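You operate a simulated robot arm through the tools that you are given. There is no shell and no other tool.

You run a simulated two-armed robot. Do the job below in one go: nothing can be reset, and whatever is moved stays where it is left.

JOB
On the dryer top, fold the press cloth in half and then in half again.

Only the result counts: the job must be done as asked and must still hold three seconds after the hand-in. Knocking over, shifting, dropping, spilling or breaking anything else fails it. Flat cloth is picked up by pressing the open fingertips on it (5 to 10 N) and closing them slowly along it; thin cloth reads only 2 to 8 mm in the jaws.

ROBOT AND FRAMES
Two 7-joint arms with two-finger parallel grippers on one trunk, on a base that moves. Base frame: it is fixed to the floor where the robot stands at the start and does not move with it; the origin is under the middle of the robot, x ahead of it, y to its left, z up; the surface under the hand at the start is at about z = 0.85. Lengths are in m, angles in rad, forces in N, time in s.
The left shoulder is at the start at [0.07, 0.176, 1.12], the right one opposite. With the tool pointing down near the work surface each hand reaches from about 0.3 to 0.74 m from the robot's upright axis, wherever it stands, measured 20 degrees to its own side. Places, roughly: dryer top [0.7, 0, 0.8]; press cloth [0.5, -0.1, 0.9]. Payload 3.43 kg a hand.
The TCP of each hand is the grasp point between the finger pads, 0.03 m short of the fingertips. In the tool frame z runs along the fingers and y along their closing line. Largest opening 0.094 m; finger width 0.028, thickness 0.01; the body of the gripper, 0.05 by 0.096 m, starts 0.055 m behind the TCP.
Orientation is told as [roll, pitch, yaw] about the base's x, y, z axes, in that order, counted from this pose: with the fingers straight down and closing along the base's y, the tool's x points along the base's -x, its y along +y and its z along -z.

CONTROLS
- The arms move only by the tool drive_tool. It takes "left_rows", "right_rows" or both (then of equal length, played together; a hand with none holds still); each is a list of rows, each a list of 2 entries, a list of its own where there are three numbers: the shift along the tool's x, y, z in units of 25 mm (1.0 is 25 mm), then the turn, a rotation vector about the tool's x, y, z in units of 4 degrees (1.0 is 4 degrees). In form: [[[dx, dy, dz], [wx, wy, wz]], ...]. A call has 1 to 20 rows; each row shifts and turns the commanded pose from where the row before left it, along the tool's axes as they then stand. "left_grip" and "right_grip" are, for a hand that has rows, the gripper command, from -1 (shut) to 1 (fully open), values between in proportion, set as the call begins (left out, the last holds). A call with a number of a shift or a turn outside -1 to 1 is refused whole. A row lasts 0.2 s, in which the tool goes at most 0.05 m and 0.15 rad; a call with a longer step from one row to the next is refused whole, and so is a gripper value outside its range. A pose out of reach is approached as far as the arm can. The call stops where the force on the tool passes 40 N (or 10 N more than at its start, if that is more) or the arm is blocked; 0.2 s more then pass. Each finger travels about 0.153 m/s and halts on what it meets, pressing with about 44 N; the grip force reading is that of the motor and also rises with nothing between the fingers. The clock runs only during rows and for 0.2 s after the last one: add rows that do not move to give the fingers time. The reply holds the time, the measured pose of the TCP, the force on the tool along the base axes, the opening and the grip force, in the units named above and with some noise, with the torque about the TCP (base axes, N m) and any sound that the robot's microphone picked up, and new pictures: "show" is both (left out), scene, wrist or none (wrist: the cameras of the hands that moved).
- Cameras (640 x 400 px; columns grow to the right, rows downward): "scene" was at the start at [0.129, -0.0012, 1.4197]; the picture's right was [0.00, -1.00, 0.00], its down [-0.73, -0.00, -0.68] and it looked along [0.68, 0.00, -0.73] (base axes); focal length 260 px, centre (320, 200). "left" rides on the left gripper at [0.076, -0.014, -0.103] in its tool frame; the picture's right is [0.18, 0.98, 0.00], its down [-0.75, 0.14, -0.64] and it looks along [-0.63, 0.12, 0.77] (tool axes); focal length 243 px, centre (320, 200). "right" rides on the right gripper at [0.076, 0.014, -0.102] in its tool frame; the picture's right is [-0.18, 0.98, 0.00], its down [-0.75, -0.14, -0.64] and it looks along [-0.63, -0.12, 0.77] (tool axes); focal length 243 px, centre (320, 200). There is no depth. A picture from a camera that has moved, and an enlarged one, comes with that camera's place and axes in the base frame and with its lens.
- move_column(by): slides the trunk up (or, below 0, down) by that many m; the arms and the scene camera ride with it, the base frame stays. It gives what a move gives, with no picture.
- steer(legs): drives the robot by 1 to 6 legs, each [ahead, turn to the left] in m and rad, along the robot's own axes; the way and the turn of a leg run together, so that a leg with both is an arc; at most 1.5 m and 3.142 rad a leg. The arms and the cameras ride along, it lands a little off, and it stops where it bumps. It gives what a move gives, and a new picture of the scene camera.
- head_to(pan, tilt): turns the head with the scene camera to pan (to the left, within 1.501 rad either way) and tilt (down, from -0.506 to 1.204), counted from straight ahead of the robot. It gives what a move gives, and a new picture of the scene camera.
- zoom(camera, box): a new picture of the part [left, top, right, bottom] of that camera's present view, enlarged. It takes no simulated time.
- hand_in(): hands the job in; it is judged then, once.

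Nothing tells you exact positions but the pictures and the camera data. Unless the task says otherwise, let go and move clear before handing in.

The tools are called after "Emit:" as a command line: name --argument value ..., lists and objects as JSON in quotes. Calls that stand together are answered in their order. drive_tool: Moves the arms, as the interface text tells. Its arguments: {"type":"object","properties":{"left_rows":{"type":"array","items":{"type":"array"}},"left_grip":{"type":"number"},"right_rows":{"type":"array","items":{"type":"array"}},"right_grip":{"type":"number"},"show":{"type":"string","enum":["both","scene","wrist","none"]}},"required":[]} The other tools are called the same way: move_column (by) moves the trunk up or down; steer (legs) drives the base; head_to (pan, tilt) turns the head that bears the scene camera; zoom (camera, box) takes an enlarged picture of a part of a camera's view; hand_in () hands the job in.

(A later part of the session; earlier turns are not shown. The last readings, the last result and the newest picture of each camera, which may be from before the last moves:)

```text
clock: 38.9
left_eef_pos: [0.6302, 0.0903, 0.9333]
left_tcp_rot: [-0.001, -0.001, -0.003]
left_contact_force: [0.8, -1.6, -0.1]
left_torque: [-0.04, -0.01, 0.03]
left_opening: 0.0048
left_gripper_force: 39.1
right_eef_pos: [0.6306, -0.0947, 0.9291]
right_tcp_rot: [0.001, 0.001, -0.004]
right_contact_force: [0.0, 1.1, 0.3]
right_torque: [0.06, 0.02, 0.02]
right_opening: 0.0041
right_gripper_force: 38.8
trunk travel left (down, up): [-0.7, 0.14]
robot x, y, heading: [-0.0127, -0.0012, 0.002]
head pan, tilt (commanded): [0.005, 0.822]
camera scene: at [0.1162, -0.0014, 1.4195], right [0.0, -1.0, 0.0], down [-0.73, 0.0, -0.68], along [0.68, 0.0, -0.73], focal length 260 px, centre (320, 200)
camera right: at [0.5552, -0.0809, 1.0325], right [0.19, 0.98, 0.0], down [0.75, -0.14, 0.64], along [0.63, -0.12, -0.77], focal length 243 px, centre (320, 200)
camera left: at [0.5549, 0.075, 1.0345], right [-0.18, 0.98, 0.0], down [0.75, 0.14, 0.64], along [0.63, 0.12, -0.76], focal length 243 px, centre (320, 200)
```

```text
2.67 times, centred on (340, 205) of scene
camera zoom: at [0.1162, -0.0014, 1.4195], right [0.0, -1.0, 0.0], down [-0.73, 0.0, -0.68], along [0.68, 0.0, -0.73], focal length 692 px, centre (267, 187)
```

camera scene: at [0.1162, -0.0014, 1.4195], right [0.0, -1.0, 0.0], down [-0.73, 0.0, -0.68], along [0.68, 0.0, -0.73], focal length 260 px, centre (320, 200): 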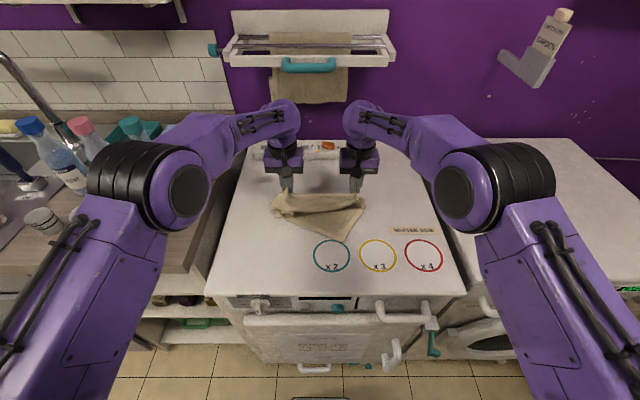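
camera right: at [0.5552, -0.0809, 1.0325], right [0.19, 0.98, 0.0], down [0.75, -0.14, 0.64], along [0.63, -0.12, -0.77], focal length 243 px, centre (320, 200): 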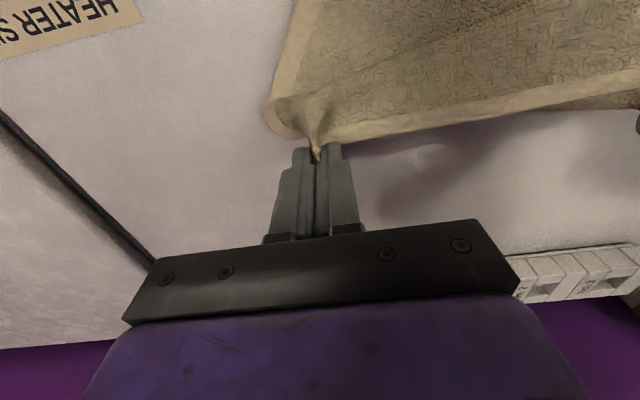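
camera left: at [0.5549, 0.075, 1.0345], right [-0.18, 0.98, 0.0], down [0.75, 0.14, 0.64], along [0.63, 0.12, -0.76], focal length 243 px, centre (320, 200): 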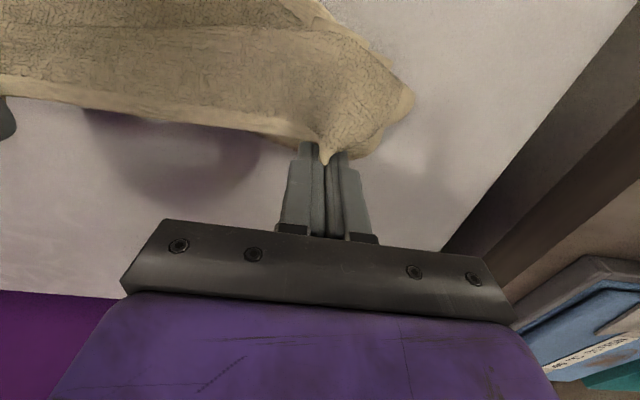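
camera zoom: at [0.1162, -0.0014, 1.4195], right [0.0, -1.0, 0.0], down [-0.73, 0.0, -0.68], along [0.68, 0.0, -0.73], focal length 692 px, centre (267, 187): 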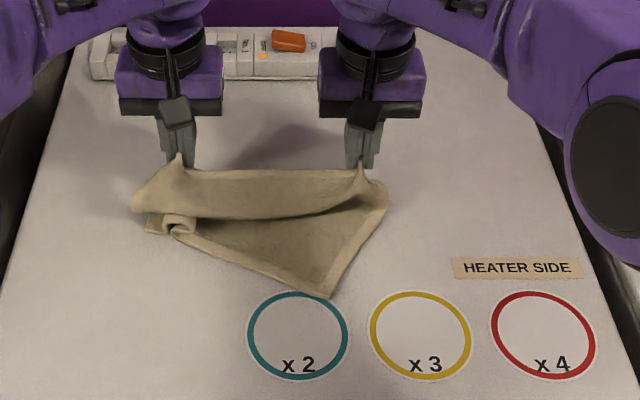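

The right side lies out well; the left near corner is still caught in the left grip. I'll lower both hands to just above the surface and open the left hand to drop its caught layers.

Emit:
drive_tool --left_rows '[[[-0.05, 0, 0.43], [0, 0, 0]], [[-0.05, 0, 0.43], [0, 0, 0]], [[-0.05, 0, 0.43], [0, 0, 0]], [[0, 0, 0], [0, 0, 0]]]' --right_rows '[[[-0.05, 0, 0.43], [0, 0, 0]], [[-0.05, 0, 0.43], [0, 0, 0]], [[-0.05, 0, 0.43], [0, 0, 0]], [[0, 0, 0], [0, 0, 0]]]' --show "none"

Emit:
drive_tool --left_rows '[[[0, 0, 0], [0, 0, 0]], [[0, 0, 0], [0, 0, 0]], [[0, 0, 0], [0, 0, 0]], [[0, 0, 0], [0, 0, 0]]]' --left_grip 0.0 --show "both"

Emit:
zoom --camera "scene" --box '[220, 130, 460, 280]'

```text
clock: 39.9
left_eef_pos: [0.6327, 0.0912, 0.9013]
left_tcp_rot: [0.003, -0.005, -0.004]
left_contact_force: [-0.2, -0.5, 0.2]
left_torque: [-0.05, -0.03, -0.03]
left_opening: 0.0048
left_gripper_force: 38.9
right_eef_pos: [0.6341, -0.0951, 0.8994]
right_tcp_rot: [0.0, -0.002, -0.004]
right_contact_force: [-0.4, 1.3, -0.6]
right_torque: [0.02, 0.0, 0.02]
right_opening: 0.0042
right_gripper_force: 39.0
trunk travel left (down, up): [-0.7, 0.14]
robot x, y, heading: [-0.0133, -0.0021, -0.003]
head pan, tilt (commanded): [0.005, 0.822]
```

```text
clock: 40.9
left_eef_pos: [0.6322, 0.0897, 0.9031]
left_tcp_rot: [0.002, -0.002, -0.003]
left_contact_force: [-0.2, 0.2, 0.9]
left_torque: [-0.04, -0.04, 0.01]
left_opening: 0.0468
left_gripper_force: 0.1
right_eef_pos: [0.6337, -0.0952, 0.8972]
right_tcp_rot: [0.0, -0.002, -0.003]
right_contact_force: [1.1, -0.1, -0.1]
right_torque: [0.0, 0.03, 0.0]
right_opening: 0.0044
right_gripper_force: 38.9
trunk travel left (down, up): [-0.7, 0.14]
robot x, y, heading: [-0.0112, -0.0032, -0.006]
head pan, tilt (commanded): [0.005, 0.822]
camera scene: at [0.1144, -0.0014, 1.4197], right [0.0, -1.0, 0.0], down [-0.73, 0.0, -0.68], along [0.68, 0.0, -0.73], focal length 260 px, centre (320, 200)
camera left: at [0.5574, 0.0751, 1.0033], right [-0.18, 0.98, 0.0], down [0.75, 0.14, 0.64], along [0.63, 0.12, -0.76], focal length 243 px, centre (320, 200)
```

scene: 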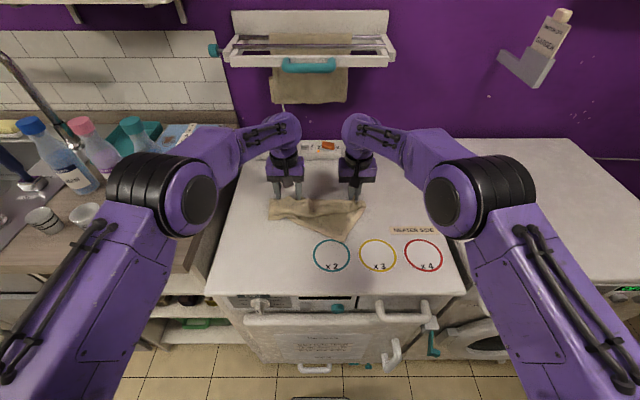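
left: 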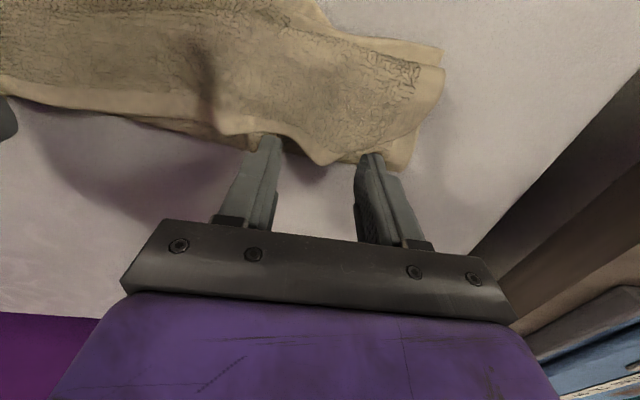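

```text
2.67 times, centred on (340, 205) of scene
camera zoom: at [0.1144, -0.0014, 1.4197], right [0.0, -1.0, 0.0], down [-0.73, 0.0, -0.68], along [0.68, 0.0, -0.73], focal length 692 px, centre (267, 187)
```

zoom: 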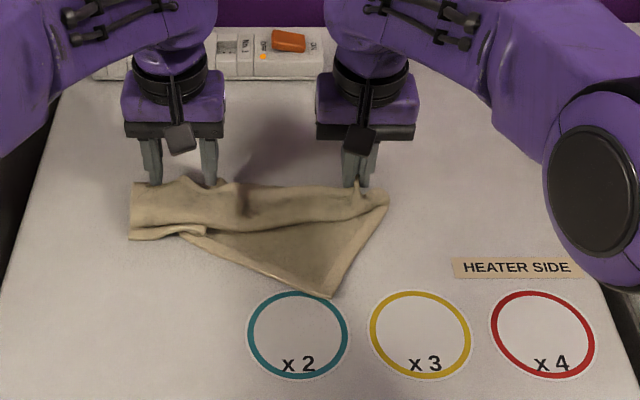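

The left layers dropped, with the far edge on top. I'll zoom in on the left ear before re-gripping only the top layer.

Emit:
zoom --camera "left" --box '[180, 40, 500, 240]'

Emit:
zoom --camera "scene" --box '[260, 180, 370, 250]'

Emit:
zoom --camera "right" --box '[240, 0, 640, 250]'

```text
2.00 times, centred on (340, 140) of left
camera zoom: at [0.5574, 0.0751, 1.0033], right [-0.18, 0.98, 0.0], down [0.75, 0.14, 0.64], along [0.63, 0.12, -0.76], focal length 485 px, centre (280, 320)
```

zoom: 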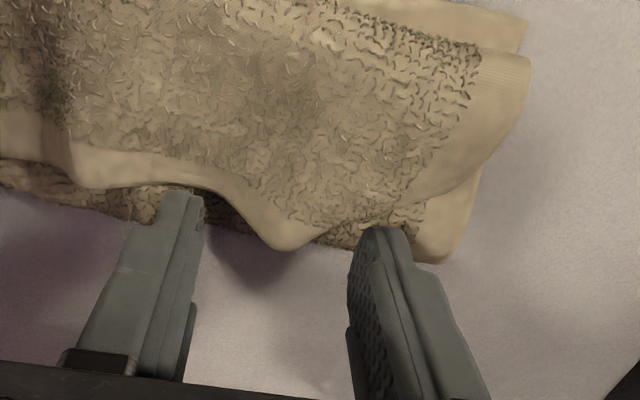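

```text
5.71 times, centred on (315, 215) of scene
camera zoom: at [0.1144, -0.0014, 1.4197], right [0.0, -1.0, 0.0], down [-0.73, 0.0, -0.68], along [0.68, 0.0, -0.73], focal length 1484 px, centre (349, 114)
```

zoom: 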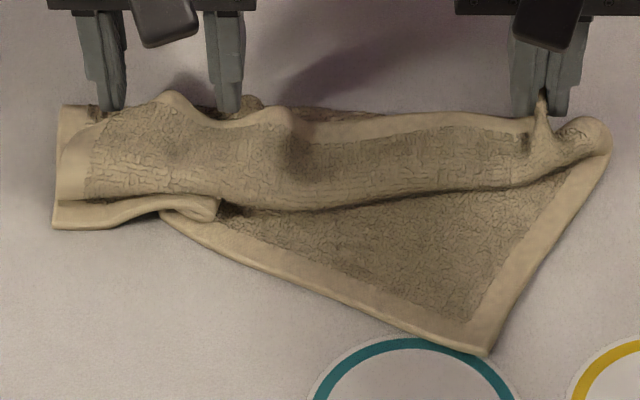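

```text
1.60 times, centred on (440, 125) of right
camera zoom: at [0.5577, -0.0804, 1.0007], right [0.19, 0.98, 0.0], down [0.75, -0.14, 0.64], along [0.63, -0.12, -0.77], focal length 388 px, centre (128, 320)
```

zoom: 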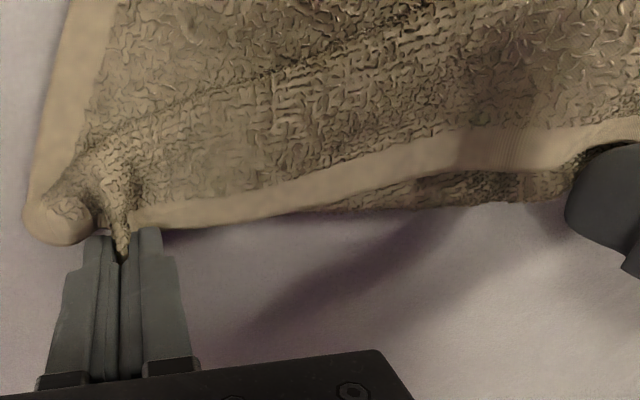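

The ear tip is at about [0.632, 0.09, 0.878], with the lower layers beneath it. I'll lower the left fingers slightly, staying above the lower layers, and close on the ear.

Emit:
drive_tool --left_rows '[[[0.08, 0, 0.2], [0, 0, 0]], [[0, 0, 0], [0, 0, 0]]]' --left_grip -0.4 --show "none"

Emit:
drive_tool --left_rows '[[[0, 0, 0], [0, 0, 0]], [[0, 0, 0], [0, 0, 0]]]' --left_grip -0.7 --show "wrist"

Emit:
drive_tool --left_rows '[[[0, 0, 0], [0, 0, 0]], [[0, 0, 0], [0, 0, 0]], [[0, 0, 0], [0, 0, 0]]]' --left_grip -1 --show "wrist"

```text
clock: 41.5
left_eef_pos: [0.6307, 0.09, 0.8976]
left_tcp_rot: [0.001, -0.003, -0.002]
left_contact_force: [0.3, -0.2, 0.4]
left_torque: [-0.04, -0.02, -0.01]
left_opening: 0.0281
left_gripper_force: 0.1
right_eef_pos: [0.635, -0.0959, 0.8981]
right_tcp_rot: [0.001, -0.001, -0.004]
right_contact_force: [0.7, 0.0, -0.4]
right_torque: [-0.02, 0.03, 0.03]
right_opening: 0.004
right_gripper_force: 39.0
trunk travel left (down, up): [-0.7, 0.14]
robot x, y, heading: [-0.016, 0.0026, -0.002]
head pan, tilt (commanded): [0.005, 0.822]
```

```text
clock: 42.0
left_eef_pos: [0.6309, 0.0912, 0.8974]
left_tcp_rot: [0.001, -0.002, -0.003]
left_contact_force: [0.4, 0.0, -0.1]
left_torque: [-0.02, -0.02, 0.05]
left_opening: 0.014
left_gripper_force: 0.0
right_eef_pos: [0.6343, -0.0949, 0.8987]
right_tcp_rot: [0.0, -0.002, -0.002]
right_contact_force: [0.9, -0.3, 0.4]
right_torque: [-0.02, -0.01, 0.0]
right_opening: 0.004
right_gripper_force: 38.6
trunk travel left (down, up): [-0.7, 0.14]
robot x, y, heading: [-0.0123, -0.0028, -0.005]
head pan, tilt (commanded): [0.005, 0.822]
camera left: at [0.5554, 0.075, 0.9984], right [-0.18, 0.98, 0.0], down [0.75, 0.14, 0.64], along [0.63, 0.12, -0.76], focal length 243 px, centre (320, 200)
```

left: 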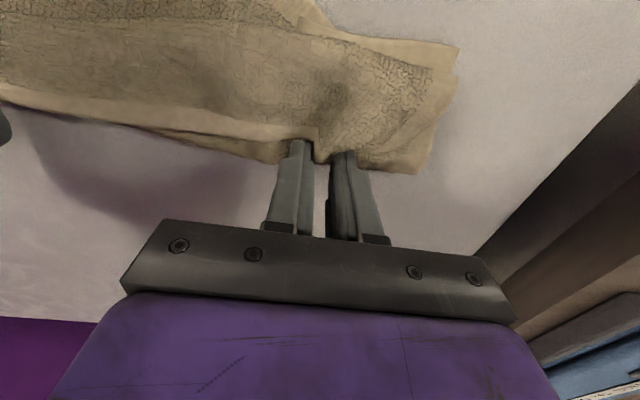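

```text
clock: 42.9
left_eef_pos: [0.6302, 0.0893, 0.8983]
left_tcp_rot: [0.001, -0.005, -0.004]
left_contact_force: [-0.9, 0.3, -0.3]
left_torque: [0.0, 0.01, 0.02]
left_opening: 0.0033
left_gripper_force: 38.3
right_eef_pos: [0.6347, -0.0963, 0.8998]
right_tcp_rot: [0.0, -0.001, -0.003]
right_contact_force: [-0.2, 0.4, 0.8]
right_torque: [0.0, -0.03, 0.02]
right_opening: 0.0046
right_gripper_force: 38.5
trunk travel left (down, up): [-0.7, 0.14]
robot x, y, heading: [-0.0145, -0.0008, -0.004]
head pan, tilt (commanded): [0.005, 0.822]
camera left: at [0.5554, 0.075, 0.9984], right [-0.18, 0.98, 0.0], down [0.75, 0.14, 0.64], along [0.63, 0.12, -0.76], focal length 243 px, centre (320, 200)
```

left: 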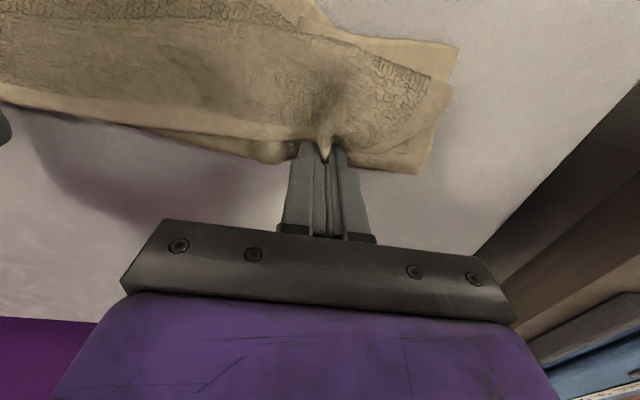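

The left now grips a single pinch (3.3 mm). I'll lift both hands to hang the cloth straight and check it.

Emit:
drive_tool --left_rows '[[[0.1, 0, -0.8], [0, 0, 0]], [[0.3, 0, -0.8], [0, 0, 0]], [[0.5, 0, -0.8], [0, 0, 0]], [[0.6, 0, -0.8], [0, 0, 0]], [[0.6, 0, -0.8], [0, 0, 0]], [[0.6, 0, -0.8], [0, 0, 0]], [[0.6, 0, -0.8], [0, 0, 0]], [[0.6, 0, -0.8], [0, 0, 0]], [[0.6, 0, -0.8], [0, 0, 0]], [[0.5, 0, -0.8], [0, 0, 0]], [[0, 0, 0], [0, 0, 0]], [[0, 0, 0], [0, 0, 0]]]' --right_rows '[[[0.1, 0, -0.8], [0, 0, 0]], [[0.3, 0, -0.8], [0, 0, 0]], [[0.5, 0, -0.8], [0, 0, 0]], [[0.6, 0, -0.8], [0, 0, 0]], [[0.6, 0, -0.8], [0, 0, 0]], [[0.6, 0, -0.8], [0, 0, 0]], [[0.6, 0, -0.8], [0, 0, 0]], [[0.6, 0, -0.8], [0, 0, 0]], [[0.6, 0, -0.8], [0, 0, 0]], [[0.5, 0, -0.8], [0, 0, 0]], [[0, 0, 0], [0, 0, 0]], [[0, 0, 0], [0, 0, 0]]]' --show "both"

Emit:
zoom --camera "scene" --box '[220, 130, 460, 280]'

```text
clock: 45.5
left_eef_pos: [0.5051, 0.0902, 1.0975]
left_tcp_rot: [0.002, -0.003, -0.003]
left_contact_force: [0.3, -0.6, 0.2]
left_torque: [-0.01, 0.03, 0.0]
left_opening: 0.0034
left_gripper_force: 38.1
right_eef_pos: [0.5084, -0.0936, 1.0979]
right_tcp_rot: [0.002, -0.003, -0.002]
right_contact_force: [-0.4, 0.1, -0.4]
right_torque: [-0.02, -0.06, 0.04]
right_opening: 0.0043
right_gripper_force: 38.7
trunk travel left (down, up): [-0.7, 0.14]
robot x, y, heading: [-0.0163, -0.0004, -0.002]
head pan, tilt (commanded): [0.005, 0.822]
camera scene: at [0.1143, -0.0014, 1.4197], right [0.0, -1.0, 0.0], down [-0.73, 0.0, -0.68], along [0.68, 0.0, -0.73], focal length 260 px, centre (320, 200)
camera right: at [0.4319, -0.0802, 1.2001], right [0.19, 0.98, 0.0], down [0.75, -0.14, 0.64], along [0.63, -0.12, -0.77], focal length 243 px, centre (320, 200)
camera left: at [0.43, 0.075, 1.1976], right [-0.18, 0.98, 0.0], down [0.75, 0.14, 0.64], along [0.63, 0.12, -0.76], focal length 243 px, centre (320, 200)
```

scene: 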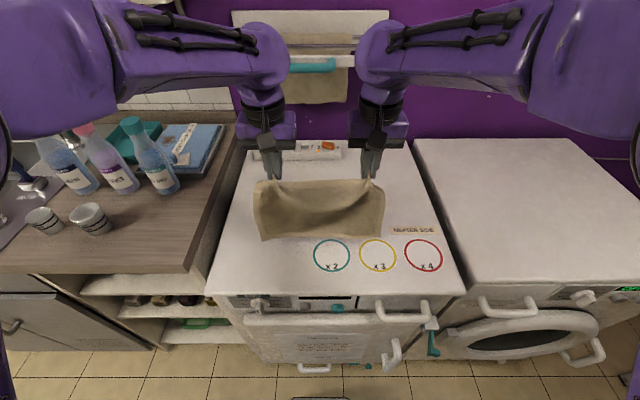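
right: 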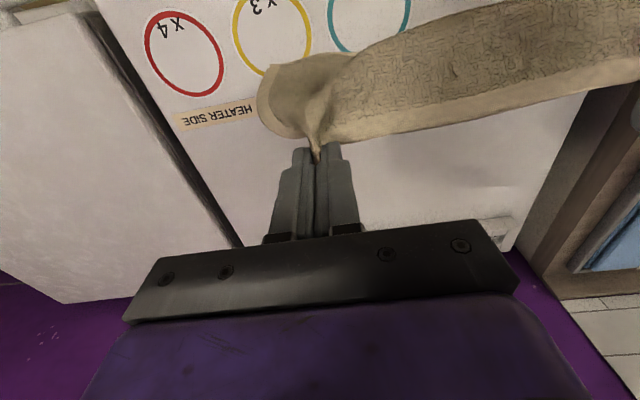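
left: 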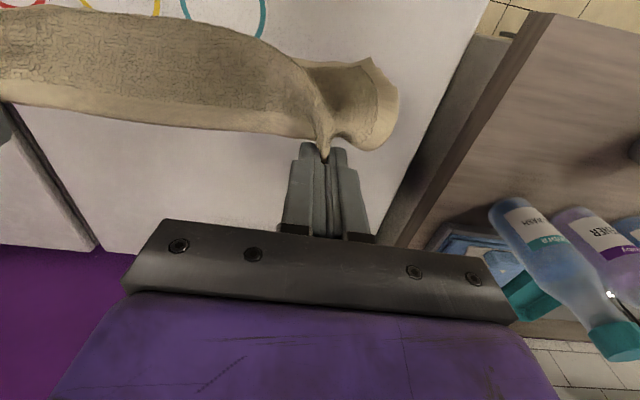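

```text
2.67 times, centred on (340, 205) of scene
camera zoom: at [0.1143, -0.0014, 1.4197], right [0.0, -1.0, 0.0], down [-0.73, 0.0, -0.68], along [0.68, 0.0, -0.73], focal length 692 px, centre (267, 187)
```

zoom: 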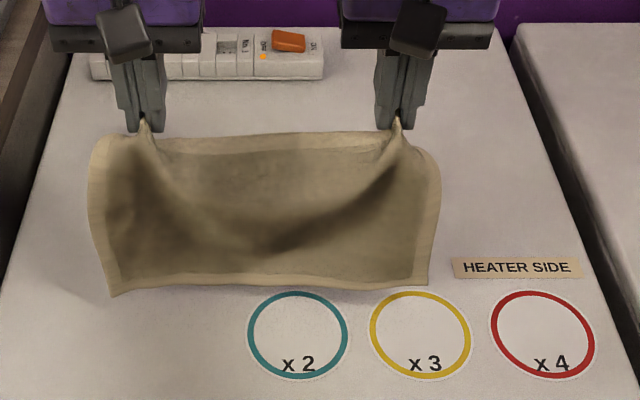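

The cloth now hangs cleanly and squarely from both hands. Next I'll set the bottom edge down at about x 0.47 and lay the near half flat by moving forward and down together.

Emit:
drive_tool --left_rows '[[[0.4, 0, 0], [0, 0, 0]], [[0.4, 0, 0], [0, 0, 0]], [[0.4, 0, 0], [0, 0, 0]], [[0, 0, 0.3], [0, 0, 0]], [[0, 0, 0], [0, 0, 0]], [[0, 0, 0], [0, 0, 0]]]' --right_rows '[[[0.4, 0, 0], [0, 0, 0]], [[0.4, 0, 0], [0, 0, 0]], [[0.5, 0, 0], [0, 0, 0]], [[0, 0, 0.3], [0, 0, 0]], [[0, 0, 0], [0, 0, 0]], [[0, 0, 0], [0, 0, 0]]]' --show "none"

Emit:
zoom --camera "scene" --box '[220, 150, 460, 300]'

```text
clock: 46.9
left_eef_pos: [0.4749, 0.0898, 1.089]
left_tcp_rot: [0.002, -0.005, -0.004]
left_contact_force: [-0.2, -0.3, 0.3]
left_torque: [-0.04, -0.03, 0.02]
left_opening: 0.0035
left_gripper_force: 38.3
right_eef_pos: [0.475, -0.095, 1.089]
right_tcp_rot: [-0.001, -0.003, -0.003]
right_contact_force: [-0.2, 0.0, -0.5]
right_torque: [0.05, -0.03, 0.02]
right_opening: 0.0043
right_gripper_force: 38.9
trunk travel left (down, up): [-0.7, 0.14]
robot x, y, heading: [-0.0159, -0.0002, -0.0]
head pan, tilt (commanded): [0.005, 0.822]
```

```text
2.67 times, centred on (340, 225) of scene
camera zoom: at [0.114, -0.0014, 1.4197], right [0.0, -1.0, 0.0], down [-0.73, 0.0, -0.68], along [0.68, 0.0, -0.73], focal length 692 px, centre (267, 133)
```

zoom: 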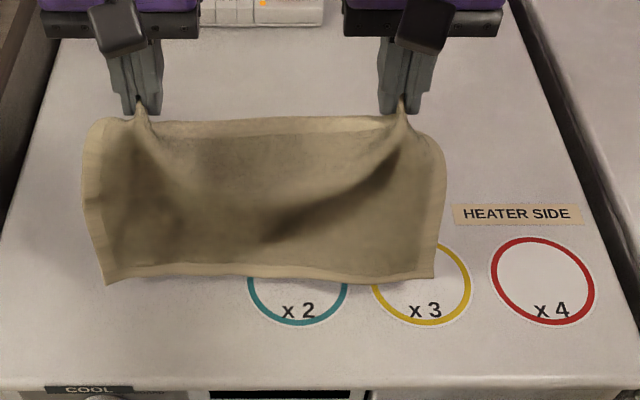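

The bottom edge is down at about x≈0.45, spanning y −0.156 to 0.147, squarely. Now I'll lay the near half.

Emit:
drive_tool --left_rows '[[[-0.45, 0, 0.45], [0, 0, 0]], [[-0.45, 0, 0.45], [0, 0, 0]], [[-0.45, 0, 0.45], [0, 0, 0]], [[-0.45, 0, 0.45], [0, 0, 0]], [[-0.45, 0, 0.45], [0, 0, 0]], [[-0.45, 0, 0.45], [0, 0, 0]], [[-0.45, 0, 0.45], [0, 0, 0]], [[-0.45, 0, 0.45], [0, 0, 0]], [[-0.45, 0, 0.45], [0, 0, 0]], [[0, 0, 0], [0, 0, 0]], [[0, 0, 0], [0, 0, 0]]]' --right_rows '[[[-0.45, 0, 0.45], [0, 0, 0]], [[-0.45, 0, 0.45], [0, 0, 0]], [[-0.45, 0, 0.45], [0, 0, 0]], [[-0.45, 0, 0.45], [0, 0, 0]], [[-0.45, 0, 0.45], [0, 0, 0]], [[-0.45, 0, 0.45], [0, 0, 0]], [[-0.45, 0, 0.45], [0, 0, 0]], [[-0.45, 0, 0.45], [0, 0, 0]], [[-0.45, 0, 0.45], [0, 0, 0]], [[0, 0, 0], [0, 0, 0]], [[0, 0, 0], [0, 0, 0]]]' --show "both"

Emit:
zoom --camera "scene" --box '[220, 150, 460, 300]'

```text
clock: 49.2
left_eef_pos: [0.5762, 0.0906, 0.989]
left_tcp_rot: [0.001, -0.003, -0.004]
left_contact_force: [-0.4, 0.3, -0.1]
left_torque: [-0.04, 0.02, 0.02]
left_opening: 0.0035
left_gripper_force: 38.0
right_eef_pos: [0.5771, -0.0943, 0.992]
right_tcp_rot: [0.0, -0.001, -0.003]
right_contact_force: [-1.1, 0.0, 0.9]
right_torque: [-0.03, -0.04, 0.02]
right_opening: 0.0043
right_gripper_force: 39.1
trunk travel left (down, up): [-0.7, 0.14]
robot x, y, heading: [-0.0167, -0.0015, -0.003]
head pan, tilt (commanded): [0.005, 0.822]
camera scene: at [0.1146, -0.0014, 1.4197], right [0.0, -1.0, 0.0], down [-0.73, 0.0, -0.68], along [0.68, 0.0, -0.73], focal length 260 px, centre (320, 200)
camera right: at [0.501, -0.0796, 1.0923], right [0.19, 0.98, 0.0], down [0.75, -0.14, 0.64], along [0.63, -0.12, -0.77], focal length 243 px, centre (320, 200)
camera left: at [0.5011, 0.0748, 1.0902], right [-0.18, 0.98, 0.0], down [0.75, 0.14, 0.64], along [0.63, 0.12, -0.76], focal length 243 px, centre (320, 200)
```

scene: 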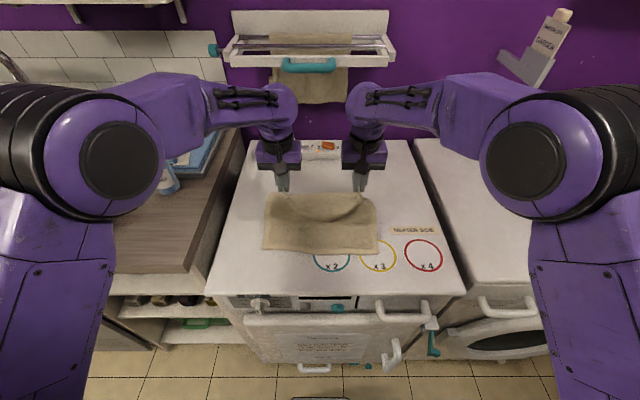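
right: 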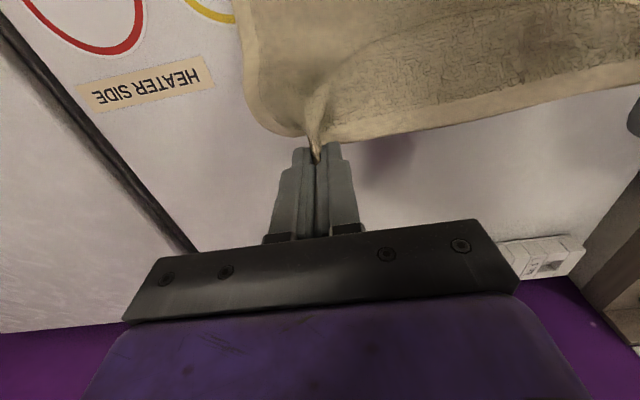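
left: 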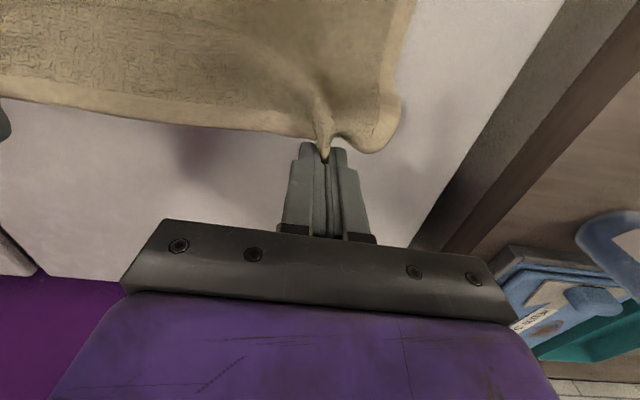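

```text
2.67 times, centred on (340, 225) of scene
camera zoom: at [0.1146, -0.0014, 1.4197], right [0.0, -1.0, 0.0], down [-0.73, 0.0, -0.68], along [0.68, 0.0, -0.73], focal length 692 px, centre (267, 133)
```

zoom: 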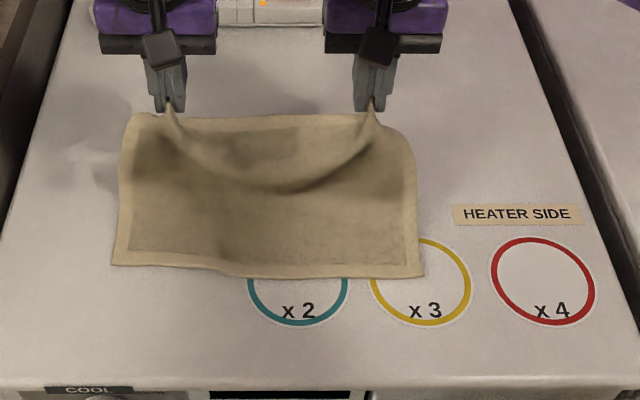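

The near half lies flat with its front edge at x≈0.46–0.473, and the hands are above the fold line at about 0.578. Now I'll bring the held edge back over along a taut arc.

Emit:
drive_tool --left_rows '[[[0.27, 0, 0.44], [0, 0, 0]], [[0.47, 0, 0.32], [0, 0, 0]], [[0.55, 0, 0.32], [0, 0, 0]], [[0.43, 0, 0.28], [0, 0, 0]], [[0.35, 0, 0.32], [0, 0, 0]], [[0.35, 0, 0.36], [0, 0, 0]], [[0.31, 0, 0.4], [0, 0, 0]]]' --right_rows '[[[0.3, 0, 0.48], [0, 0, 0]], [[0.5, 0, 0.34], [0, 0, 0]], [[0.58, 0, 0.34], [0, 0, 0]], [[0.46, 0, 0.3], [0, 0, 0]], [[0.38, 0, 0.32], [0, 0, 0]], [[0.38, 0, 0.36], [0, 0, 0]], [[0.34, 0, 0.4], [0, 0, 0]]]' --show "both"

Emit:
zoom --camera "scene" --box '[220, 150, 460, 300]'

```text
clock: 50.9
left_eef_pos: [0.509, 0.09, 0.9267]
left_tcp_rot: [0.002, -0.004, -0.004]
left_contact_force: [0.3, -0.8, 0.2]
left_torque: [-0.03, -0.03, 0.04]
left_opening: 0.0034
left_gripper_force: 37.9
right_eef_pos: [0.5044, -0.095, 0.9263]
right_tcp_rot: [0.0, -0.002, -0.004]
right_contact_force: [0.1, 0.3, 0.6]
right_torque: [0.0, -0.02, 0.02]
right_opening: 0.0045
right_gripper_force: 39.1
trunk travel left (down, up): [-0.7, 0.14]
robot x, y, heading: [-0.0156, -0.0028, 0.002]
head pan, tilt (commanded): [0.005, 0.822]
camera scene: at [0.1144, -0.0014, 1.4197], right [0.0, -1.0, 0.0], down [-0.73, 0.0, -0.68], along [0.68, 0.0, -0.73], focal length 260 px, centre (320, 200)
camera right: at [0.4276, -0.0804, 1.0283], right [0.19, 0.98, 0.0], down [0.75, -0.14, 0.64], along [0.63, -0.12, -0.77], focal length 243 px, centre (320, 200)
camera left: at [0.4328, 0.0751, 1.0284], right [-0.18, 0.98, 0.0], down [0.75, 0.14, 0.65], along [0.63, 0.12, -0.76], focal length 243 px, centre (320, 200)
```

scene: 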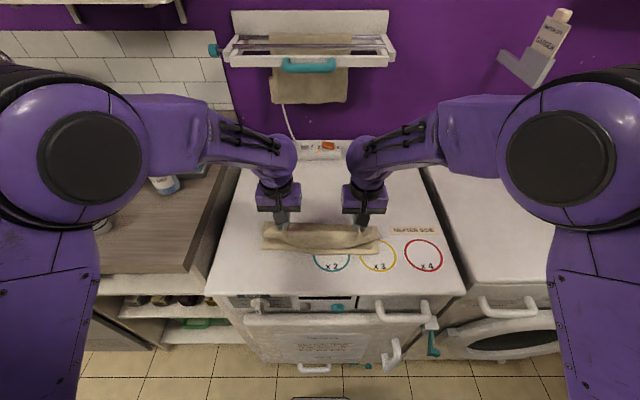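
right: 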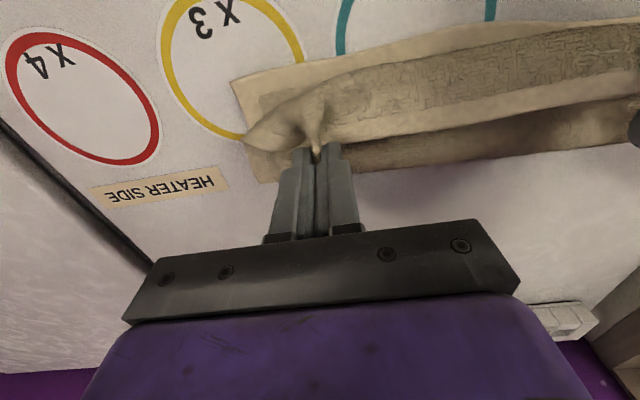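
left: 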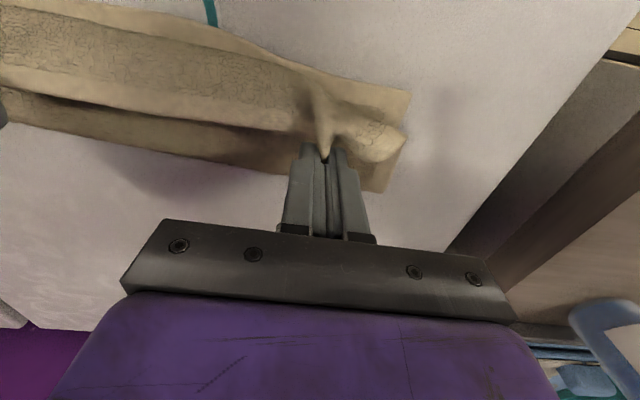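

```text
2.67 times, centred on (340, 225) of scene
camera zoom: at [0.1144, -0.0014, 1.4197], right [0.0, -1.0, 0.0], down [-0.73, 0.0, -0.68], along [0.68, 0.0, -0.73], focal length 692 px, centre (267, 133)
```

zoom: 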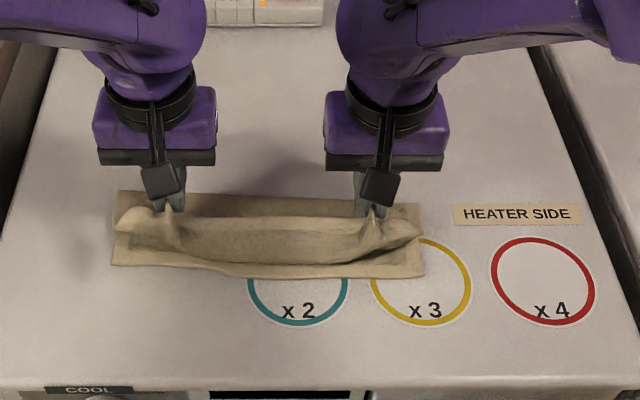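

The cloth is stiff, and with the strip pointing away from me, folding toward the robot always curls the edge back. I'll reverse it: lift to hang again, lay the free half under the hands, then fold the held edge away from me so it lands flat.

Emit:
drive_tool --left_rows '[[[-0.2, 0, -0.7], [0, 0, 0]], [[-0.28, 0, -0.7], [0, 0, 0]], [[-0.28, 0, -0.7], [0, 0, 0]], [[-0.28, 0, -0.7], [0, 0, 0]], [[-0.28, 0, -0.7], [0, 0, 0]], [[-0.28, 0, -0.7], [0, 0, 0]], [[-0.28, 0, -0.7], [0, 0, 0]], [[-0.28, 0, -0.7], [0, 0, 0]], [[-0.28, 0, -0.7], [0, 0, 0]], [[-0.28, 0, -0.8], [0, 0, 0]], [[0, 0, 0], [0, 0, 0]], [[0, 0, 0], [0, 0, 0]]]' --right_rows '[[[-0.38, 0, -0.7], [0, 0, 0]], [[-0.28, 0, -0.7], [0, 0, 0]], [[-0.28, 0, -0.7], [0, 0, 0]], [[-0.28, 0, -0.7], [0, 0, 0]], [[-0.28, 0, -0.7], [0, 0, 0]], [[-0.28, 0, -0.7], [0, 0, 0]], [[-0.28, 0, -0.7], [0, 0, 0]], [[-0.28, 0, -0.7], [0, 0, 0]], [[-0.28, 0, -0.7], [0, 0, 0]], [[-0.28, 0, -0.8], [0, 0, 0]], [[0, 0, 0], [0, 0, 0]], [[0, 0, 0], [0, 0, 0]]]' --show "both"

Emit:
zoom --camera "scene" --box '[220, 120, 460, 270]'

```text
clock: 53.5
left_eef_pos: [0.5754, 0.0912, 1.1041]
left_tcp_rot: [0.002, -0.003, -0.005]
left_contact_force: [-0.1, 1.2, -0.3]
left_torque: [0.01, 0.05, 0.0]
left_opening: 0.0031
left_gripper_force: 38.3
right_eef_pos: [0.5758, -0.0942, 1.1053]
right_tcp_rot: [0.0, -0.001, -0.004]
right_contact_force: [0.1, 0.5, -1.2]
right_torque: [-0.02, 0.01, 0.05]
right_opening: 0.0043
right_gripper_force: 38.6
trunk travel left (down, up): [-0.7, 0.14]
robot x, y, heading: [-0.0154, -0.0013, -0.002]
head pan, tilt (commanded): [0.005, 0.822]
camera scene: at [0.1145, -0.0014, 1.4197], right [0.0, -1.0, 0.0], down [-0.73, 0.0, -0.68], along [0.68, 0.0, -0.73], focal length 260 px, centre (320, 200)
camera right: at [0.4997, -0.0795, 1.2068], right [0.19, 0.98, 0.0], down [0.75, -0.14, 0.64], along [0.63, -0.12, -0.77], focal length 243 px, centre (320, 200)
camera left: at [0.5002, 0.0745, 1.2058], right [-0.18, 0.98, 0.0], down [0.75, 0.14, 0.64], along [0.63, 0.12, -0.76], focal length 243 px, centre (320, 200)
```

scene: 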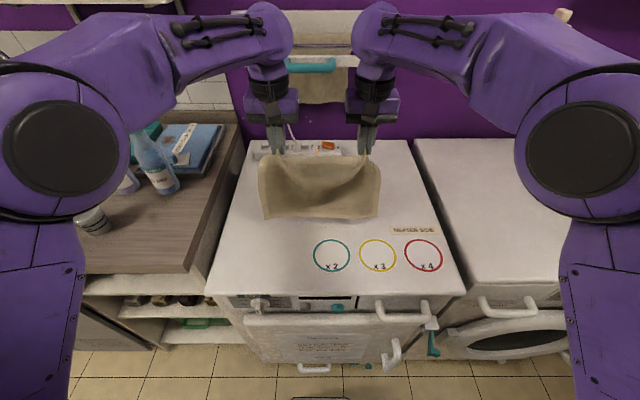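
right: 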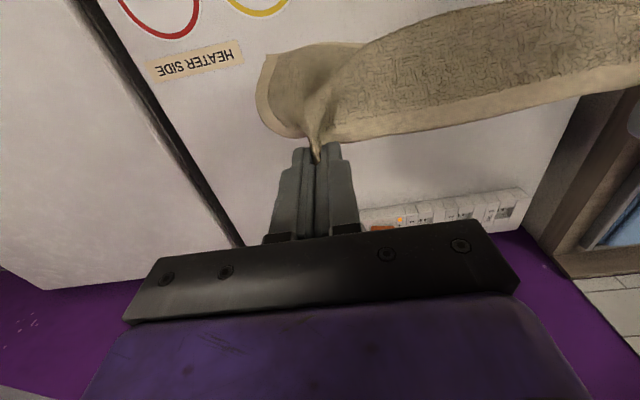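
left: 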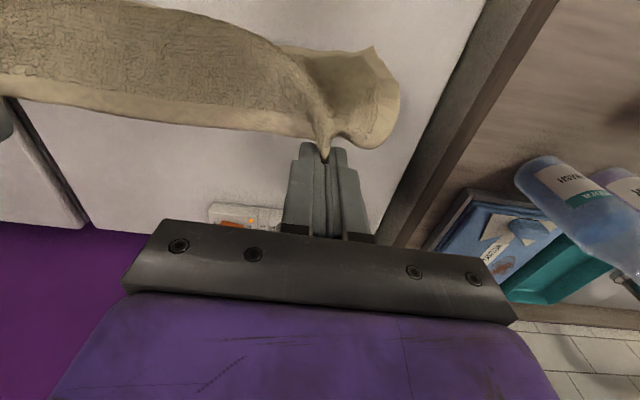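

```text
2.67 times, centred on (340, 195) of scene
camera zoom: at [0.1145, -0.0014, 1.4197], right [0.0, -1.0, 0.0], down [-0.73, 0.0, -0.68], along [0.68, 0.0, -0.73], focal length 692 px, centre (267, 213)
```

zoom: 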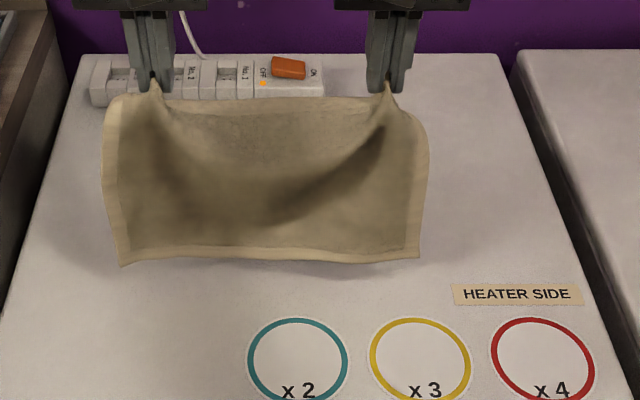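

It hangs square. I'll shift it slightly forward, touch the free edge down at about x 0.58, then move back toward the robot while lowering, so the free half lies forward beneath the hands.

Emit:
drive_tool --left_rows '[[[-0.4, 0, 0.2], [0, 0, 0]], [[-0.4, 0, 0.2], [0, 0, 0]], [[0, 0, 0.3], [0, 0, 0]], [[0, 0, 0], [0, 0, 0]], [[0, 0, 0], [0, 0, 0]]]' --right_rows '[[[-0.4, 0, 0.2], [0, 0, 0]], [[-0.4, 0, 0.2], [0, 0, 0]], [[0, 0, 0.3], [0, 0, 0]], [[0, 0, 0], [0, 0, 0]], [[0, 0, 0], [0, 0, 0]]]' --show "none"

Emit:
drive_tool --left_rows '[[[0.5, 0, 0.4], [0, 0, 0]], [[0.5, 0, 0.4], [0, 0, 0]], [[0.5, 0, 0.4], [0, 0, 0]], [[0.5, 0, 0.4], [0, 0, 0]], [[0, 0, 0], [0, 0, 0]]]' --right_rows '[[[0.5, 0, 0.4], [0, 0, 0]], [[0.5, 0, 0.4], [0, 0, 0]], [[0.5, 0, 0.4], [0, 0, 0]], [[0.5, 0, 0.4], [0, 0, 0]], [[0, 0, 0], [0, 0, 0]]]' --show "both"

Emit:
zoom --camera "scene" --box '[220, 120, 460, 270]'

```text
clock: 54.6
left_eef_pos: [0.5953, 0.0898, 1.0876]
left_tcp_rot: [0.001, -0.006, -0.003]
left_contact_force: [-1.1, 0.0, -0.8]
left_torque: [0.01, -0.01, 0.01]
left_opening: 0.0033
left_gripper_force: 37.8
right_eef_pos: [0.5955, -0.094, 1.0865]
right_tcp_rot: [0.0, -0.001, -0.004]
right_contact_force: [0.5, -0.4, 0.3]
right_torque: [0.0, -0.04, 0.01]
right_opening: 0.004
right_gripper_force: 38.6
trunk travel left (down, up): [-0.7, 0.14]
robot x, y, heading: [-0.0157, 0.0012, -0.004]
head pan, tilt (commanded): [0.005, 0.822]
```

```text
clock: 55.9
left_eef_pos: [0.5454, 0.0911, 1.0481]
left_tcp_rot: [0.002, -0.003, -0.003]
left_contact_force: [0.1, 0.0, -0.9]
left_torque: [-0.01, 0.02, -0.01]
left_opening: 0.0035
left_gripper_force: 38.1
right_eef_pos: [0.5458, -0.0952, 1.0451]
right_tcp_rot: [0.0, -0.001, -0.005]
right_contact_force: [0.6, -0.2, -0.5]
right_torque: [0.03, 0.01, -0.01]
right_opening: 0.0043
right_gripper_force: 38.8
trunk travel left (down, up): [-0.7, 0.14]
robot x, y, heading: [-0.0138, -0.0021, -0.005]
head pan, tilt (commanded): [0.005, 0.822]
camera scene: at [0.1151, -0.0014, 1.4196], right [0.0, -1.0, 0.0], down [-0.73, 0.0, -0.68], along [0.68, 0.0, -0.73], focal length 260 px, centre (320, 200)
camera right: at [0.4701, -0.08, 1.1479], right [0.19, 0.98, 0.0], down [0.75, -0.14, 0.64], along [0.63, -0.12, -0.77], focal length 243 px, centre (320, 200)
camera left: at [0.4705, 0.075, 1.148], right [-0.18, 0.98, 0.0], down [0.75, 0.14, 0.64], along [0.63, 0.12, -0.76], focal length 243 px, centre (320, 200)
```

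scene: 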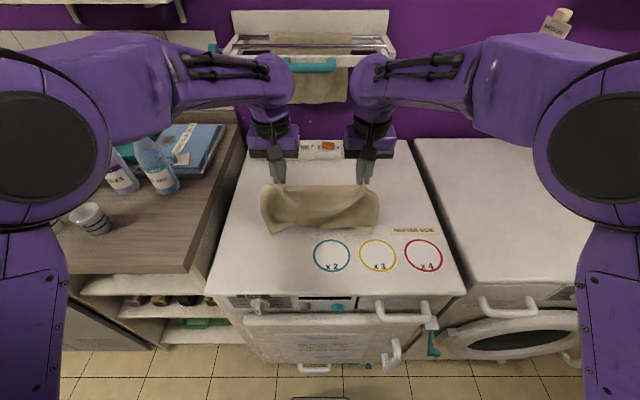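
right: 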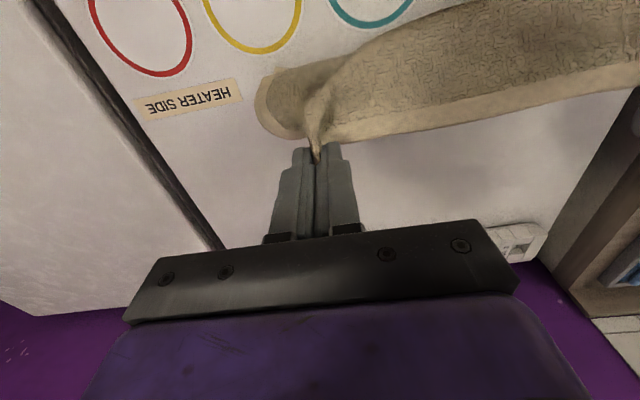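
left: 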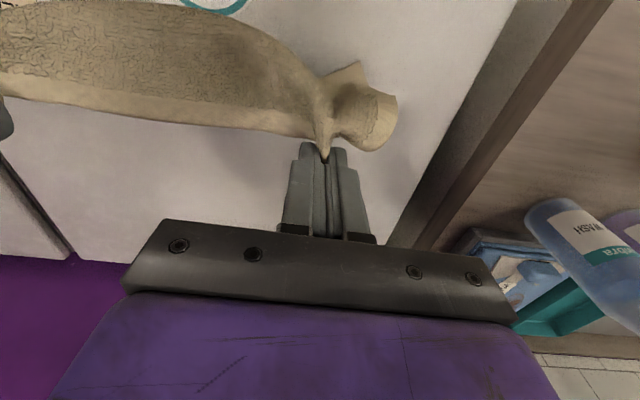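

```text
2.67 times, centred on (340, 195) of scene
camera zoom: at [0.1151, -0.0014, 1.4196], right [0.0, -1.0, 0.0], down [-0.73, 0.0, -0.68], along [0.68, 0.0, -0.73], focal length 692 px, centre (267, 213)
```

zoom: 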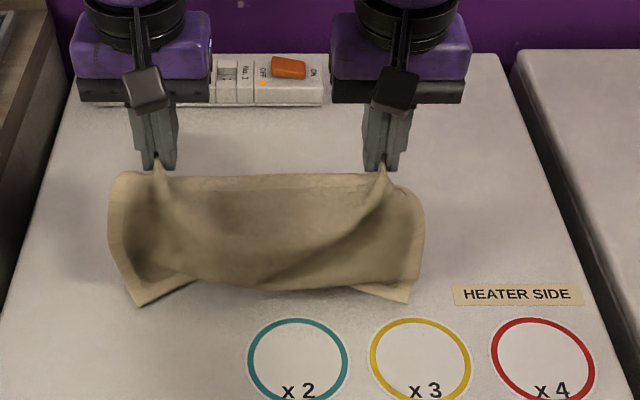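

The free edge isn't laying forward the way I wanted, so I'll raise it to hang again. At the same time I'll test how far both hands can tilt their fingers forward from here, which would let me turn the edge over properly.

Emit:
drive_tool --left_rows '[[[0, 0, -0.8], [0, 0, 0]], [[0, 0, -0.8], [0, 0, 0]], [[0, 0, -0.8], [0, 0, 0]], [[0, 0, 0], [0, -1, 0]], [[0, 0, 0], [0, -1, 0]], [[0, 0, 0], [0, -1, 0]], [[0, 0, 0], [0, -1, 0]], [[0, 0, 0], [0, -1, 0]], [[0, 0, 0], [0, 0, 0]]]' --right_rows '[[[0, 0, -0.8], [0, 0, 0]], [[0, 0, -0.8], [0, 0, 0]], [[0, 0, -0.8], [0, 0, 0]], [[0, 0, 0], [0, -1, 0]], [[0, 0, 0], [0, -1, 0]], [[0, 0, 0], [0, -1, 0]], [[0, 0, 0], [0, -1, 0]], [[0, 0, 0], [0, -1, 0]], [[0, 0, 0], [0, 0, 0]]]' --show "scene"

```text
clock: 57.9
left_eef_pos: [0.5469, 0.0907, 1.1084]
left_tcp_rot: [0.003, -0.353, -0.004]
left_contact_force: [-0.1, 0.5, 0.0]
left_torque: [-0.02, 0.0, 0.0]
left_opening: 0.0033
left_gripper_force: 37.9
right_eef_pos: [0.547, -0.0943, 1.1058]
right_tcp_rot: [0.0, -0.351, -0.003]
right_contact_force: [-0.6, -0.5, 0.1]
right_torque: [0.01, -0.03, 0.03]
right_opening: 0.0042
right_gripper_force: 39.2
trunk travel left (down, up): [-0.7, 0.14]
robot x, y, heading: [-0.0157, -0.0014, -0.006]
head pan, tilt (commanded): [0.005, 0.822]
camera scene: at [0.1152, -0.0014, 1.4196], right [0.0, -1.0, 0.0], down [-0.73, 0.0, -0.68], along [0.68, 0.0, -0.73], focal length 260 px, centre (320, 200)
```

scene: 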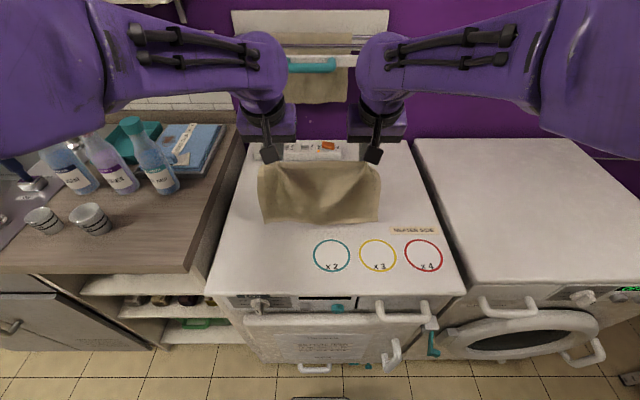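

Both hands track a 20° tilt here. I'll continue to 40° and then 60° to find the limit.

Emit:
drive_tool --left_rows '[[[0, 0, 0], [0, -1, 0]], [[0, 0, 0], [0, -1, 0]], [[0, 0, 0], [0, -1, 0]], [[0, 0, 0], [0, -1, 0]], [[0, 0, 0], [0, -1, 0]], [[0, 0, 0], [0, 0, 0]]]' --right_rows '[[[0, 0, 0], [0, -1, 0]], [[0, 0, 0], [0, -1, 0]], [[0, 0, 0], [0, -1, 0]], [[0, 0, 0], [0, -1, 0]], [[0, 0, 0], [0, -1, 0]], [[0, 0, 0], [0, 0, 0]]]' --show "none"

Emit:
drive_tool --left_rows '[[[0, 0, 0], [0, -1, 0]], [[0, 0, 0], [0, -1, 0]], [[0, 0, 0], [0, -1, 0]], [[0, 0, 0], [0, -1, 0]], [[0, 0, 0], [0, 0, 0]]]' --right_rows '[[[0, 0, 0], [0, -1, 0]], [[0, 0, 0], [0, -1, 0]], [[0, 0, 0], [0, -1, 0]], [[0, 0, 0], [0, -1, 0]], [[0, 0, 0], [0, 0, 0]]]' --show "both"

```text
clock: 59.2
left_eef_pos: [0.5462, 0.0893, 1.1073]
left_tcp_rot: [0.002, -0.701, -0.007]
left_contact_force: [-0.6, 0.3, -0.7]
left_torque: [-0.03, 0.05, -0.04]
left_opening: 0.0033
left_gripper_force: 37.7
right_eef_pos: [0.5452, -0.0932, 1.1074]
right_tcp_rot: [0.001, -0.701, -0.003]
right_contact_force: [-0.6, 0.0, 0.6]
right_torque: [0.01, 0.02, 0.04]
right_opening: 0.0041
right_gripper_force: 38.8
trunk travel left (down, up): [-0.7, 0.14]
robot x, y, heading: [-0.0162, -0.0009, 0.001]
head pan, tilt (commanded): [0.005, 0.822]
```

```text
clock: 60.5
left_eef_pos: [0.5453, 0.09, 1.1076]
left_tcp_rot: [0.004, -0.981, -0.008]
left_contact_force: [0.2, -0.1, -0.5]
left_torque: [-0.02, 0.03, 0.02]
left_opening: 0.0035
left_gripper_force: 38.2
right_eef_pos: [0.5438, -0.0946, 1.1057]
right_tcp_rot: [0.003, -0.979, -0.003]
right_contact_force: [0.4, 0.0, -0.2]
right_torque: [0.0, 0.01, 0.04]
right_opening: 0.0045
right_gripper_force: 39.2
trunk travel left (down, up): [-0.7, 0.14]
robot x, y, heading: [-0.014, -0.0044, -0.002]
head pan, tilt (commanded): [0.005, 0.822]
camera scene: at [0.1145, -0.0014, 1.4197], right [0.0, -1.0, 0.0], down [-0.73, 0.0, -0.68], along [0.68, 0.0, -0.73], focal length 260 px, centre (320, 200)
camera right: at [0.4182, -0.0796, 1.1002], right [0.11, 0.98, 0.15], down [-0.11, -0.14, 0.98], along [0.99, -0.12, 0.1], focal length 243 px, centre (320, 200)
camera left: at [0.4191, 0.0749, 1.1], right [-0.1, 0.98, -0.15], down [-0.11, 0.14, 0.98], along [0.99, 0.11, 0.1], focal length 243 px, centre (320, 200)
```

scene: 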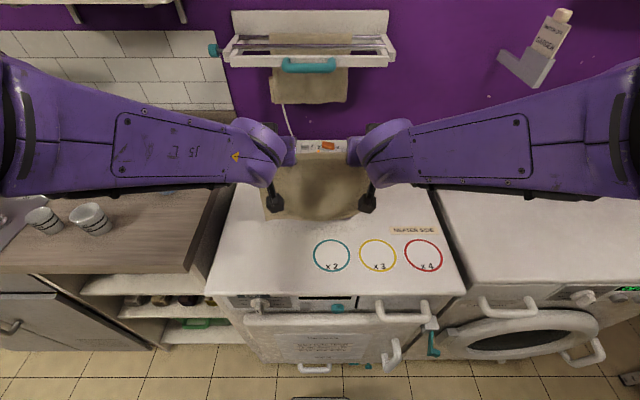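
right: 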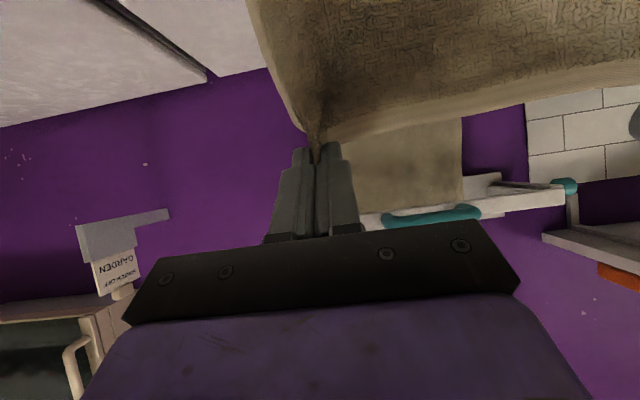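
left: 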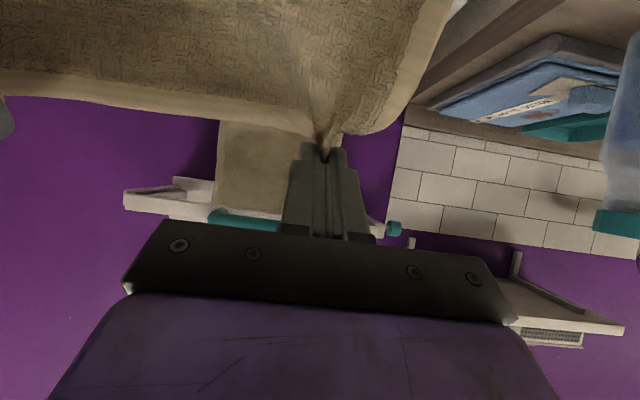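

Excellent: with the hands at ±0.09 both arms tilt to 56° cleanly, and the cloth hangs straight from the edge. I'll keep this tilt, bring the hanging cloth back toward the robot, and start the lay-and-fold again.

Emit:
drive_tool --left_rows '[[[0.357, 0, -0.531], [0, 0, 0]], [[0.357, 0, -0.531], [0, 0, 0]], [[0.357, 0, -0.531], [0, 0, 0]], [[0, 0, 0], [0, 0, 0]]]' --right_rows '[[[0.357, 0, -0.531], [0, 0, 0]], [[0.357, 0, -0.531], [0, 0, 0]], [[0.357, 0, -0.531], [0, 0, 0]], [[0, 0, 0], [0, 0, 0]]]' --show "none"

Emit:
zoom --camera "scene" --box '[160, 100, 480, 300]'

```text
clock: 61.5
left_eef_pos: [0.4972, 0.0897, 1.1066]
left_tcp_rot: [0.002, -0.98, -0.006]
left_contact_force: [-0.6, -0.6, 0.2]
left_torque: [0.0, 0.03, 0.01]
left_opening: 0.0032
left_gripper_force: 37.9
right_eef_pos: [0.4962, -0.0949, 1.1058]
right_tcp_rot: [0.002, -0.978, -0.005]
right_contact_force: [-0.7, 0.6, -0.1]
right_torque: [-0.03, 0.0, 0.03]
right_opening: 0.0045
right_gripper_force: 38.4
trunk travel left (down, up): [-0.7, 0.14]
robot x, y, heading: [-0.0145, 0.0018, -0.005]
head pan, tilt (commanded): [0.005, 0.822]
```

```text
2.00 times, centred on (320, 200) of scene
camera zoom: at [0.1147, -0.0014, 1.4196], right [0.0, -1.0, 0.0], down [-0.73, 0.0, -0.68], along [0.68, 0.0, -0.73], focal length 519 px, centre (320, 200)
```

zoom: 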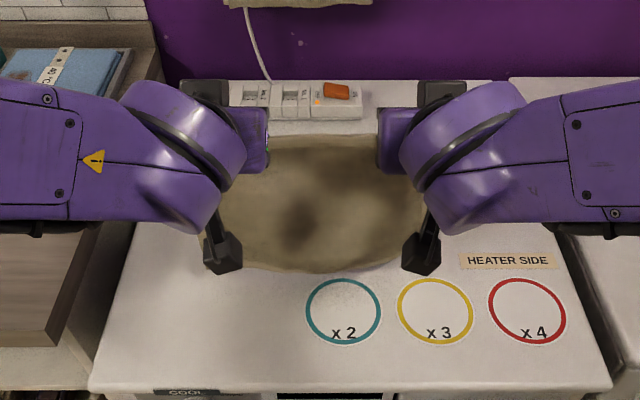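

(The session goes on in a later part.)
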